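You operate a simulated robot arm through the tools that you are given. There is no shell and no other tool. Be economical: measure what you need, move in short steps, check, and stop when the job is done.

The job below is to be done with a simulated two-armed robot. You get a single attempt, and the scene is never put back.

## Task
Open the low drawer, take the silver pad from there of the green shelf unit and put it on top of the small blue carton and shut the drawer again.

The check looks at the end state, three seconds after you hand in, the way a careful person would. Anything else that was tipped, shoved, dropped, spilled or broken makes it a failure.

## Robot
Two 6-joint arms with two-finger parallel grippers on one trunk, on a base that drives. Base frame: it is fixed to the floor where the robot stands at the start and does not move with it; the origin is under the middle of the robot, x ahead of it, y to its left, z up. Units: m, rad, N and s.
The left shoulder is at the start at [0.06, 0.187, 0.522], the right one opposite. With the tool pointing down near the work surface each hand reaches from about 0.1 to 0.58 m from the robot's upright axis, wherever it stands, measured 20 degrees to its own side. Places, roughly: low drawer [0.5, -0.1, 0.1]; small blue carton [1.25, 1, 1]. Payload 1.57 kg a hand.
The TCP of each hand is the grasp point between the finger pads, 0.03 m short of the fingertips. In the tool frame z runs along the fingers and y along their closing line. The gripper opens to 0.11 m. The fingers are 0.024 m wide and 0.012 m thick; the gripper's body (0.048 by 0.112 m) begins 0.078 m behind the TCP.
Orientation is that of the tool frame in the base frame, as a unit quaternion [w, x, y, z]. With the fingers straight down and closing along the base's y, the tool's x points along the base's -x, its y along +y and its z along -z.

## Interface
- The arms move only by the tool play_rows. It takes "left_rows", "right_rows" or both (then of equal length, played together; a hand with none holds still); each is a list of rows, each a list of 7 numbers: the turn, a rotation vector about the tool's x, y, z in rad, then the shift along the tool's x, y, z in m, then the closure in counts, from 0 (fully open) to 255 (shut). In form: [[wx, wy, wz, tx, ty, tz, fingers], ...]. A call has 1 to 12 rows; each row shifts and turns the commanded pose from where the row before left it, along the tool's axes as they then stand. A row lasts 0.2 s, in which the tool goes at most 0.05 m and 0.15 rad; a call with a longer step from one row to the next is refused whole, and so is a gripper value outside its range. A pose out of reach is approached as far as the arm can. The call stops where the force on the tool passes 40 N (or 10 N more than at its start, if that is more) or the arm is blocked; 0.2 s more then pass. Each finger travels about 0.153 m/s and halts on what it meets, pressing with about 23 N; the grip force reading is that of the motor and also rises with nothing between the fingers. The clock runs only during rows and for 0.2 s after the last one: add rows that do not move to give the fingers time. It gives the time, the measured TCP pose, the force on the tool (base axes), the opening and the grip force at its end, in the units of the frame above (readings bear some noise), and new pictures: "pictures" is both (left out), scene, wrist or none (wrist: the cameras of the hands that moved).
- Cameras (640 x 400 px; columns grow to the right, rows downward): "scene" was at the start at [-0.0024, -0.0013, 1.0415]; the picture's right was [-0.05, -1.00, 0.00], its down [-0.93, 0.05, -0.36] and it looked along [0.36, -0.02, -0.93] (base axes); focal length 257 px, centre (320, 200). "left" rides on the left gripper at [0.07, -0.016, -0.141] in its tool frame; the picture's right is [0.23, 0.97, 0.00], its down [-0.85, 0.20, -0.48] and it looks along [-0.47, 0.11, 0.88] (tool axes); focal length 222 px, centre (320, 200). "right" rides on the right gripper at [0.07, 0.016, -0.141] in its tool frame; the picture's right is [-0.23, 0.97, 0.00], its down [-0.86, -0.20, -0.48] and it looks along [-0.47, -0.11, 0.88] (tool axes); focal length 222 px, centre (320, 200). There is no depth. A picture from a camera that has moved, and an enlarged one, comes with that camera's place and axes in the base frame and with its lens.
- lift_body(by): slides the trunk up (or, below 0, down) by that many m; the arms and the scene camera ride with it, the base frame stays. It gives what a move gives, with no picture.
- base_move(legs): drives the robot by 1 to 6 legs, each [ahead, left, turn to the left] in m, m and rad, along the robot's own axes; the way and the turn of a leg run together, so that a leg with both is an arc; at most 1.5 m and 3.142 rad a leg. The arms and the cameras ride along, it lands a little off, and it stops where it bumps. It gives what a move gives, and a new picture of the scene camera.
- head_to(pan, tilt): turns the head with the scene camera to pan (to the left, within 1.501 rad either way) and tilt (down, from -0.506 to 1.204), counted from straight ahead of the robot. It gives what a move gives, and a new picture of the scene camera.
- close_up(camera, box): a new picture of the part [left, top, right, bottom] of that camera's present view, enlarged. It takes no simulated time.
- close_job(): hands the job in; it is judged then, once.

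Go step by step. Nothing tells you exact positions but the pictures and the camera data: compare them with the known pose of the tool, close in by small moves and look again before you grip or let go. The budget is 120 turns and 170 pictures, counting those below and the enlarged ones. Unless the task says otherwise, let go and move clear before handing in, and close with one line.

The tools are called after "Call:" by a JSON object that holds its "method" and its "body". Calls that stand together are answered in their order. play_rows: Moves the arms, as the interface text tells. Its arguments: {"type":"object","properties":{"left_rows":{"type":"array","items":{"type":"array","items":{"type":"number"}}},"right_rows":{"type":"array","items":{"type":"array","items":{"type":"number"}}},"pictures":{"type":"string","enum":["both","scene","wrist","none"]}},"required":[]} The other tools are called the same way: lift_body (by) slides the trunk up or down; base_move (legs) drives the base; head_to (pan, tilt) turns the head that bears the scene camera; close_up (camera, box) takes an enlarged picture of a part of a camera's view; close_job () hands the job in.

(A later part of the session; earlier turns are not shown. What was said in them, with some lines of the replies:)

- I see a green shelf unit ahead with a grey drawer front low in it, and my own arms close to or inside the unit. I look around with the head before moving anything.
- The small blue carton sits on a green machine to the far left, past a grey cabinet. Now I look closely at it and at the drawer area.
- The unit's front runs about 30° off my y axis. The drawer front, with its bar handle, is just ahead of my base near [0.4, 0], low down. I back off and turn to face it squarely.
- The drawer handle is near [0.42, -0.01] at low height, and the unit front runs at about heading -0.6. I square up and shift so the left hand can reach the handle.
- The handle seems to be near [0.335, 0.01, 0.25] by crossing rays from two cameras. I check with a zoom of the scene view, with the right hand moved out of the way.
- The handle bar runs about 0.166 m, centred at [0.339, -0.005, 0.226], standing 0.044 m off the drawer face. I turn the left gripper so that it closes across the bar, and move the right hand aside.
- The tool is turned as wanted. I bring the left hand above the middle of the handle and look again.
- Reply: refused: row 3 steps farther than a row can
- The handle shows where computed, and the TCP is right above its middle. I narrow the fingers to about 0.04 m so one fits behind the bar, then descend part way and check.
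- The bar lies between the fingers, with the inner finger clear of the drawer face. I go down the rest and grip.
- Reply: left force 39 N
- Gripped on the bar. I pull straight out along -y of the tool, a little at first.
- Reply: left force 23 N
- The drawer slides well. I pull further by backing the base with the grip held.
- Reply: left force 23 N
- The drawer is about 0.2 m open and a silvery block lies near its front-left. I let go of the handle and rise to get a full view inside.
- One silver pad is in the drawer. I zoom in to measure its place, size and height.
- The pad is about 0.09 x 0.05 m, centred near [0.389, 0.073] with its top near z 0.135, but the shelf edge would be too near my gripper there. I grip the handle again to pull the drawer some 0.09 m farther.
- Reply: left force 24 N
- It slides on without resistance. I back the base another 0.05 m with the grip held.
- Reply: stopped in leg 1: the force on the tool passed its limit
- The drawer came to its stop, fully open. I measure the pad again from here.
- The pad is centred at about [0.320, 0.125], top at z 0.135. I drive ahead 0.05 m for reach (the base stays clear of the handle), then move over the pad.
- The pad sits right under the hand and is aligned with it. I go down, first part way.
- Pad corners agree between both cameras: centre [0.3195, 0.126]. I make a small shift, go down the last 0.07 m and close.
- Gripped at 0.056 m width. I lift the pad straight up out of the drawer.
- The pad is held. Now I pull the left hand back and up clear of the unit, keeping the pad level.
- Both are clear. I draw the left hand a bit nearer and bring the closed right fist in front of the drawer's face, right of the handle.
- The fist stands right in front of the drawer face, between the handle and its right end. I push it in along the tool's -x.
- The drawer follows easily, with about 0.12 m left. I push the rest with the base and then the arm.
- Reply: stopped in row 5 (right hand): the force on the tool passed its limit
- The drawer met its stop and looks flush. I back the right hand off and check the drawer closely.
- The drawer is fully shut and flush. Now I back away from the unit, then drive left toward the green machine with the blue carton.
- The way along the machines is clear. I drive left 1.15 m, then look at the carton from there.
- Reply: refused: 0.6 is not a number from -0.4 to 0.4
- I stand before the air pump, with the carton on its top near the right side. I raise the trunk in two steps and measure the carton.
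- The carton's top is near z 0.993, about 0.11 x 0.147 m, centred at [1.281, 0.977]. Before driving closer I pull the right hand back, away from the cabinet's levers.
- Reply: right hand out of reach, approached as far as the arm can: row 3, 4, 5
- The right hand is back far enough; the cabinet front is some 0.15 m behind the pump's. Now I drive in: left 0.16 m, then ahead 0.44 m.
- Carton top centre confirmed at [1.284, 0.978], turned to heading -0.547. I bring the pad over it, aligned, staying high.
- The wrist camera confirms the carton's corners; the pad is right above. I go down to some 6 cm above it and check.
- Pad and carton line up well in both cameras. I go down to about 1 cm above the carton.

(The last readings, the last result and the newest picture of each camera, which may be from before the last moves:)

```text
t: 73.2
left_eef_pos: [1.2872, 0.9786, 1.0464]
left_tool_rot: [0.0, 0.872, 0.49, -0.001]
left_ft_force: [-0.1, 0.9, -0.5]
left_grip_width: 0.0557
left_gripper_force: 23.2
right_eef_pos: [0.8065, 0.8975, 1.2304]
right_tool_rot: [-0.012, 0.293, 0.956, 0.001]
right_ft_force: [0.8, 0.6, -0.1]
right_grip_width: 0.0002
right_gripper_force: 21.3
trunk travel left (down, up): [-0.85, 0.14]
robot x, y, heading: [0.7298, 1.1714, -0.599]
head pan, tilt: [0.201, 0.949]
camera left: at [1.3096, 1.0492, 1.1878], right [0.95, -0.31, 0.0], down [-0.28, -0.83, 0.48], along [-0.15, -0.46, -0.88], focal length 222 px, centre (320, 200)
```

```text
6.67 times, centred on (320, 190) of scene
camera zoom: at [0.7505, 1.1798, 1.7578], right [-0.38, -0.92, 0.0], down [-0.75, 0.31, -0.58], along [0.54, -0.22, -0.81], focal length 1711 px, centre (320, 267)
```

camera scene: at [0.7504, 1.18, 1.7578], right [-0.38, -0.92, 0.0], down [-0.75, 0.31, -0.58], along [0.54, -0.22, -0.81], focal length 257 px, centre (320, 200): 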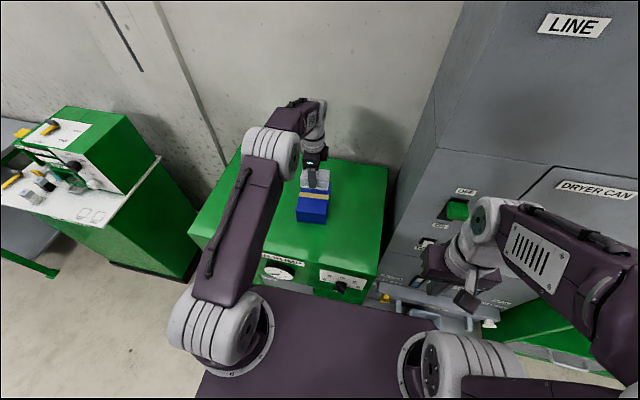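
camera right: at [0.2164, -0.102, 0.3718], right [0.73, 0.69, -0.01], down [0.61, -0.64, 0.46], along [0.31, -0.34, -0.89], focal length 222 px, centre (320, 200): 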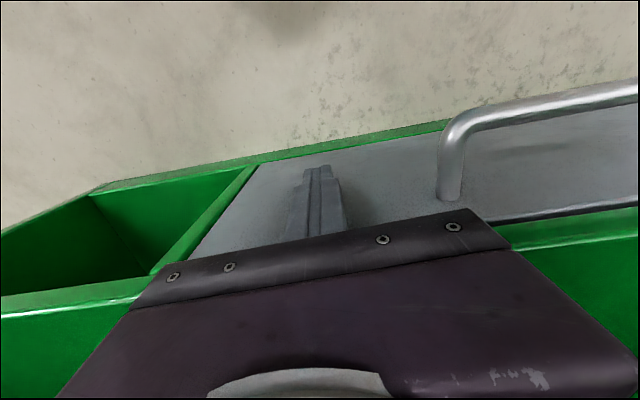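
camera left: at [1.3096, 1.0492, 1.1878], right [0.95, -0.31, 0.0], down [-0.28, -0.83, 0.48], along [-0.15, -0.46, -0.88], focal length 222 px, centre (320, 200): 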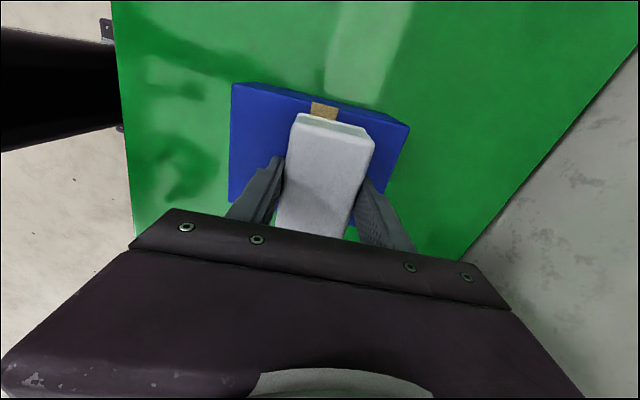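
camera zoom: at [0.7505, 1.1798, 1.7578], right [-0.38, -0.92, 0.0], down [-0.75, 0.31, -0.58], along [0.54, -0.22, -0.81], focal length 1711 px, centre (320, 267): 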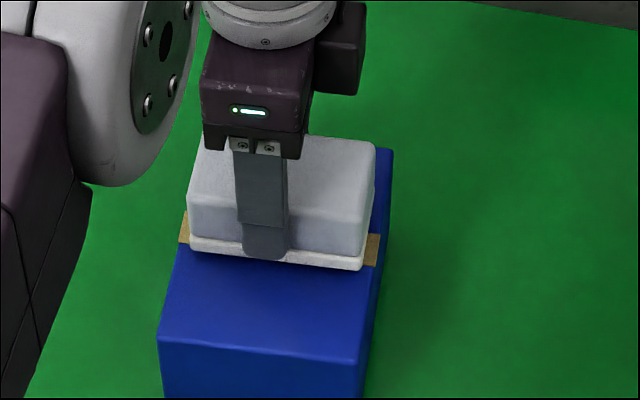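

The pad is centred over the carton. I lower in small steps until it just touches.

Call:
{"method": "play_rows", "body": {"left_rows": [[0, 0, 0, 0, 0, 0.003, 225], [0, 0, 0, 0, 0, 0.002, 225], [0, 0, 0, 0, 0, 0, 225]], "pictures": "none"}}

Call:
{"method": "close_up", "body": {"camera": "scene", "box": [288, 170, 352, 210]}}

```text
t: 74.0
left_eef_pos: [1.2852, 0.98, 1.0432]
left_tool_rot: [0.0, 0.872, 0.489, -0.001]
left_ft_force: [-0.5, -0.1, -1.6]
left_grip_width: 0.0555
left_gripper_force: 23.4
right_eef_pos: [0.8055, 0.8987, 1.2302]
right_tool_rot: [-0.011, 0.294, 0.956, 0.002]
right_ft_force: [-0.1, -0.1, 0.6]
right_grip_width: 0.0002
right_gripper_force: 21.4
trunk travel left (down, up): [-0.85, 0.14]
robot x, y, heading: [0.7316, 1.175, -0.594]
head pan, tilt: [0.201, 0.949]
```

```text
10.00 times, centred on (320, 190) of scene
camera zoom: at [0.7505, 1.1798, 1.7578], right [-0.38, -0.92, 0.0], down [-0.75, 0.31, -0.58], along [0.54, -0.22, -0.81], focal length 2567 px, centre (320, 300)
```

zoom: 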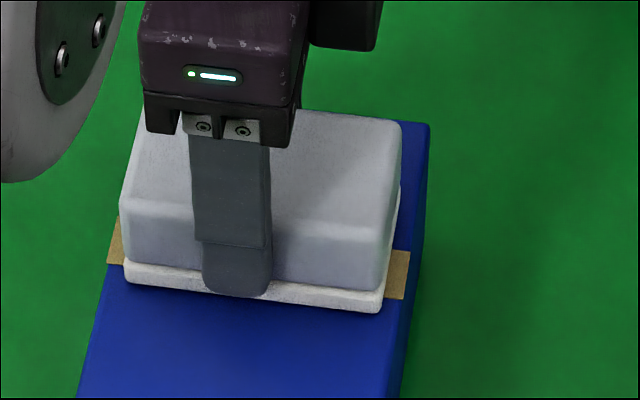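

Call:
{"method": "play_rows", "body": {"left_rows": [[0, 0, 0, 0, 0, 0.002, 225], [0, 0, 0, 0, 0, 0.002, 225], [0, 0, 0, 0, 0, 0, 225]], "pictures": "none"}}

Call:
{"method": "play_rows", "body": {"left_rows": [[0, 0, 0, 0, 0, 0.002, 225], [0, 0, 0, 0, 0, 0, 225]], "pictures": "none"}}

```text
t: 74.8
left_eef_pos: [1.2851, 0.9801, 1.0405]
left_tool_rot: [0.002, 0.873, 0.489, 0.0]
left_ft_force: [2.8, -1.0, 10.9]
left_grip_width: 0.0551
left_gripper_force: 23.0
right_eef_pos: [0.8048, 0.8981, 1.2298]
right_tool_rot: [-0.011, 0.293, 0.956, 0.0]
right_ft_force: [0.2, -0.2, -0.4]
right_grip_width: 0.0001
right_gripper_force: 21.2
trunk travel left (down, up): [-0.85, 0.14]
robot x, y, heading: [0.729, 1.1699, -0.59]
head pan, tilt: [0.201, 0.949]
```

```text
t: 75.4
left_eef_pos: [1.2852, 0.9801, 1.0403]
left_tool_rot: [0.004, 0.872, 0.489, 0.002]
left_ft_force: [6.7, -2.6, 21.1]
left_grip_width: 0.0554
left_gripper_force: 22.8
right_eef_pos: [0.8038, 0.8984, 1.2298]
right_tool_rot: [-0.011, 0.293, 0.956, 0.001]
right_ft_force: [0.6, 0.5, 0.1]
right_grip_width: 0.0
right_gripper_force: 21.3
trunk travel left (down, up): [-0.85, 0.14]
robot x, y, heading: [0.7333, 1.1705, -0.593]
head pan, tilt: [0.201, 0.949]
```

The pad rests on the carton at TCP z 1.040. I ease the downward push, open slowly, and rise straight up.

Call:
{"method": "play_rows", "body": {"left_rows": [[0, 0, 0, 0, 0, -0.003, 225], [0, 0, 0, 0, 0, 0, 120], [0, 0, 0, 0, 0, 0, 100], [0, 0, 0, 0, 0, 0, 70], [0, 0, 0, 0, 0, 0, 50], [0, 0, 0, 0, 0, -0.02, 50], [0, 0, 0, 0, 0, -0.03, 50], [0, 0, 0, 0, 0, -0.04, 50], [0, 0, 0, 0, 0, -0.04, 50], [0, 0, 0, 0, 0, 0, 50]], "pictures": "both"}}

Call:
{"method": "close_up", "body": {"camera": "scene", "box": [272, 160, 368, 220]}}

```text
t: 77.6
left_eef_pos: [1.287, 0.9814, 1.1685]
left_tool_rot: [0.0, 0.872, 0.489, -0.001]
left_ft_force: [-0.2, 0.8, -0.3]
left_grip_width: 0.0884
left_gripper_force: 0.0
right_eef_pos: [0.8046, 0.8982, 1.2292]
right_tool_rot: [-0.012, 0.293, 0.956, 0.0]
right_ft_force: [0.0, 0.5, 0.3]
right_grip_width: 0.0002
right_gripper_force: 21.9
trunk travel left (down, up): [-0.85, 0.14]
robot x, y, heading: [0.7319, 1.1704, -0.589]
head pan, tilt: [0.201, 0.949]
camera scene: at [0.7506, 1.1798, 1.7578], right [-0.38, -0.92, 0.0], down [-0.75, 0.31, -0.58], along [0.54, -0.22, -0.81], focal length 257 px, centre (320, 200)
camera left: at [1.3095, 1.051, 1.3095], right [0.95, -0.31, 0.0], down [-0.28, -0.83, 0.48], along [-0.15, -0.46, -0.88], focal length 222 px, centre (320, 200)
```

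scene: 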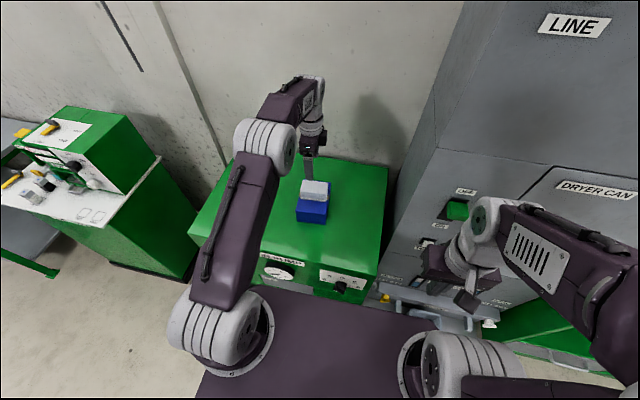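
left: 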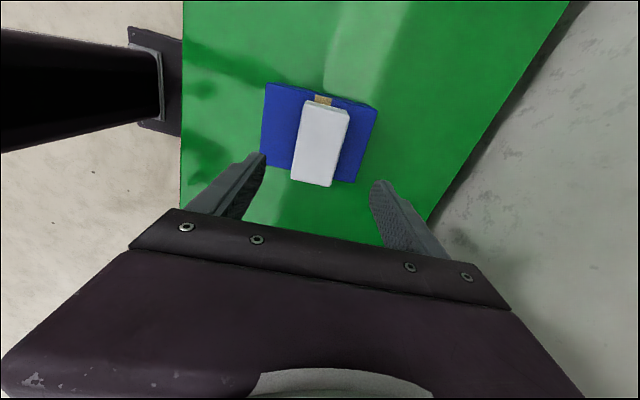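

```text
6.67 times, centred on (320, 190) of scene
camera zoom: at [0.7506, 1.1798, 1.7578], right [-0.38, -0.92, 0.0], down [-0.75, 0.31, -0.58], along [0.54, -0.22, -0.81], focal length 1711 px, centre (320, 267)
```

zoom: 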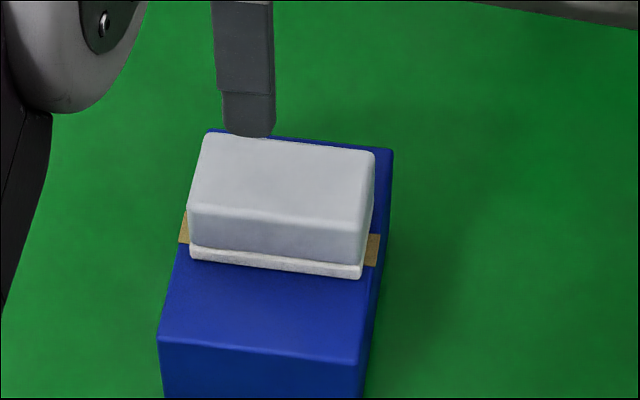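

The pad sits flat and centred on the carton, free of the fingers. I rise a bit more, back away, and take a last look.

Call:
{"method": "play_rows", "body": {"left_rows": [[0, 0, 0, 0, 0, -0.03, 50], [0, 0, 0, 0, 0, -0.03, 50], [0, 0, 0, 0, 0, 0, 50]], "pictures": "none"}}

Call:
{"method": "base_move", "body": {"legs": [[-0.4, 0, 0]]}}

Call:
{"method": "head_to", "body": {"pan": -0.4, "tilt": 0.75}}

```text
t: 78.4
left_eef_pos: [1.2842, 0.9811, 1.2277]
left_tool_rot: [0.0, 0.872, 0.489, -0.001]
left_ft_force: [0.9, 0.8, 0.6]
left_grip_width: 0.0885
left_gripper_force: 0.1
right_eef_pos: [0.8069, 0.8977, 1.2301]
right_tool_rot: [-0.012, 0.294, 0.956, 0.0]
right_ft_force: [0.5, 0.1, 0.1]
right_grip_width: 0.0
right_gripper_force: 21.8
trunk travel left (down, up): [-0.85, 0.14]
robot x, y, heading: [0.727, 1.1715, -0.596]
head pan, tilt: [0.201, 0.949]
```

```text
t: 80.9
left_eef_pos: [0.9546, 1.205, 1.226]
left_tool_rot: [0.0, 0.871, 0.491, -0.001]
left_ft_force: [0.4, 0.1, -0.6]
left_grip_width: 0.0885
left_gripper_force: 0.1
right_eef_pos: [0.4785, 1.1181, 1.229]
right_tool_rot: [-0.013, 0.291, 0.957, 0.002]
right_ft_force: [0.1, -0.6, 0.0]
right_grip_width: 0.0
right_gripper_force: 21.0
trunk travel left (down, up): [-0.85, 0.14]
robot x, y, heading: [0.3975, 1.3965, -0.591]
head pan, tilt: [0.201, 0.949]
camera scene: at [0.4211, 1.3994, 1.7577], right [-0.38, -0.93, 0.0], down [-0.75, 0.31, -0.58], along [0.54, -0.22, -0.81], focal length 257 px, centre (320, 200)
```

scene: 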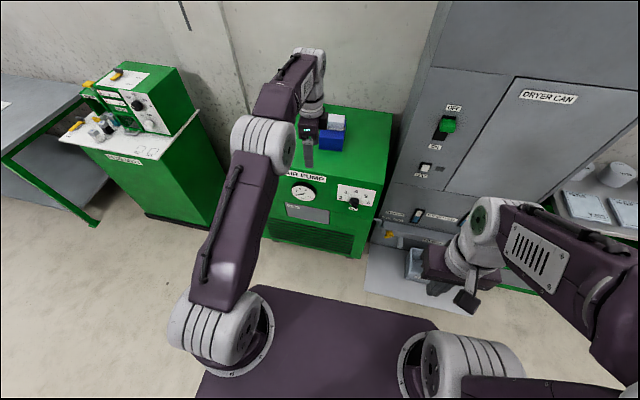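

```text
t: 81.9
left_eef_pos: [0.9534, 1.2057, 1.2284]
left_tool_rot: [0.001, 0.871, 0.491, -0.001]
left_ft_force: [-0.2, 0.1, 0.2]
left_grip_width: 0.0885
left_gripper_force: 0.1
right_eef_pos: [0.4759, 1.1199, 1.2298]
right_tool_rot: [-0.011, 0.29, 0.957, 0.001]
right_ft_force: [0.3, 0.2, -0.3]
right_grip_width: 0.0
right_gripper_force: 21.7
trunk travel left (down, up): [-0.85, 0.14]
robot x, y, heading: [0.4001, 1.394, -0.593]
head pan, tilt: [-0.4, 0.75]
camera scene: at [0.3974, 1.3591, 1.7732], right [-0.83, -0.55, 0.0], down [-0.38, 0.57, -0.73], along [0.4, -0.61, -0.68], focal length 257 px, centre (320, 200)
```

scene: 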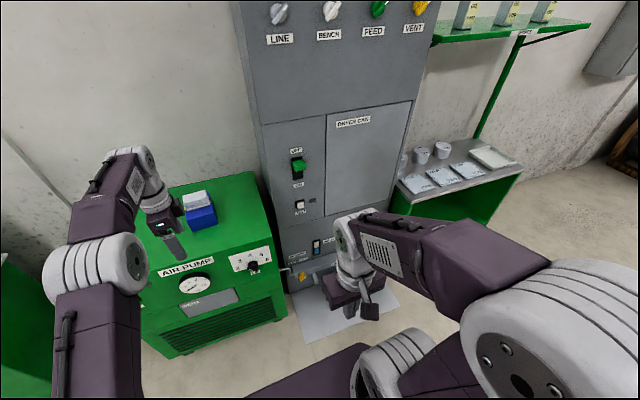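

The pad rests on the blue carton, the drawer is shut, both hands are clear and nothing else has moved. I hand the job in.

Call:
{"method": "close_job", "body": {}}

```text
The job is handed in.
```

The silver pad is on top of the small blue carton, and the low drawer is shut again. Both hands are clear, and I saw nothing else disturbed in the last views.
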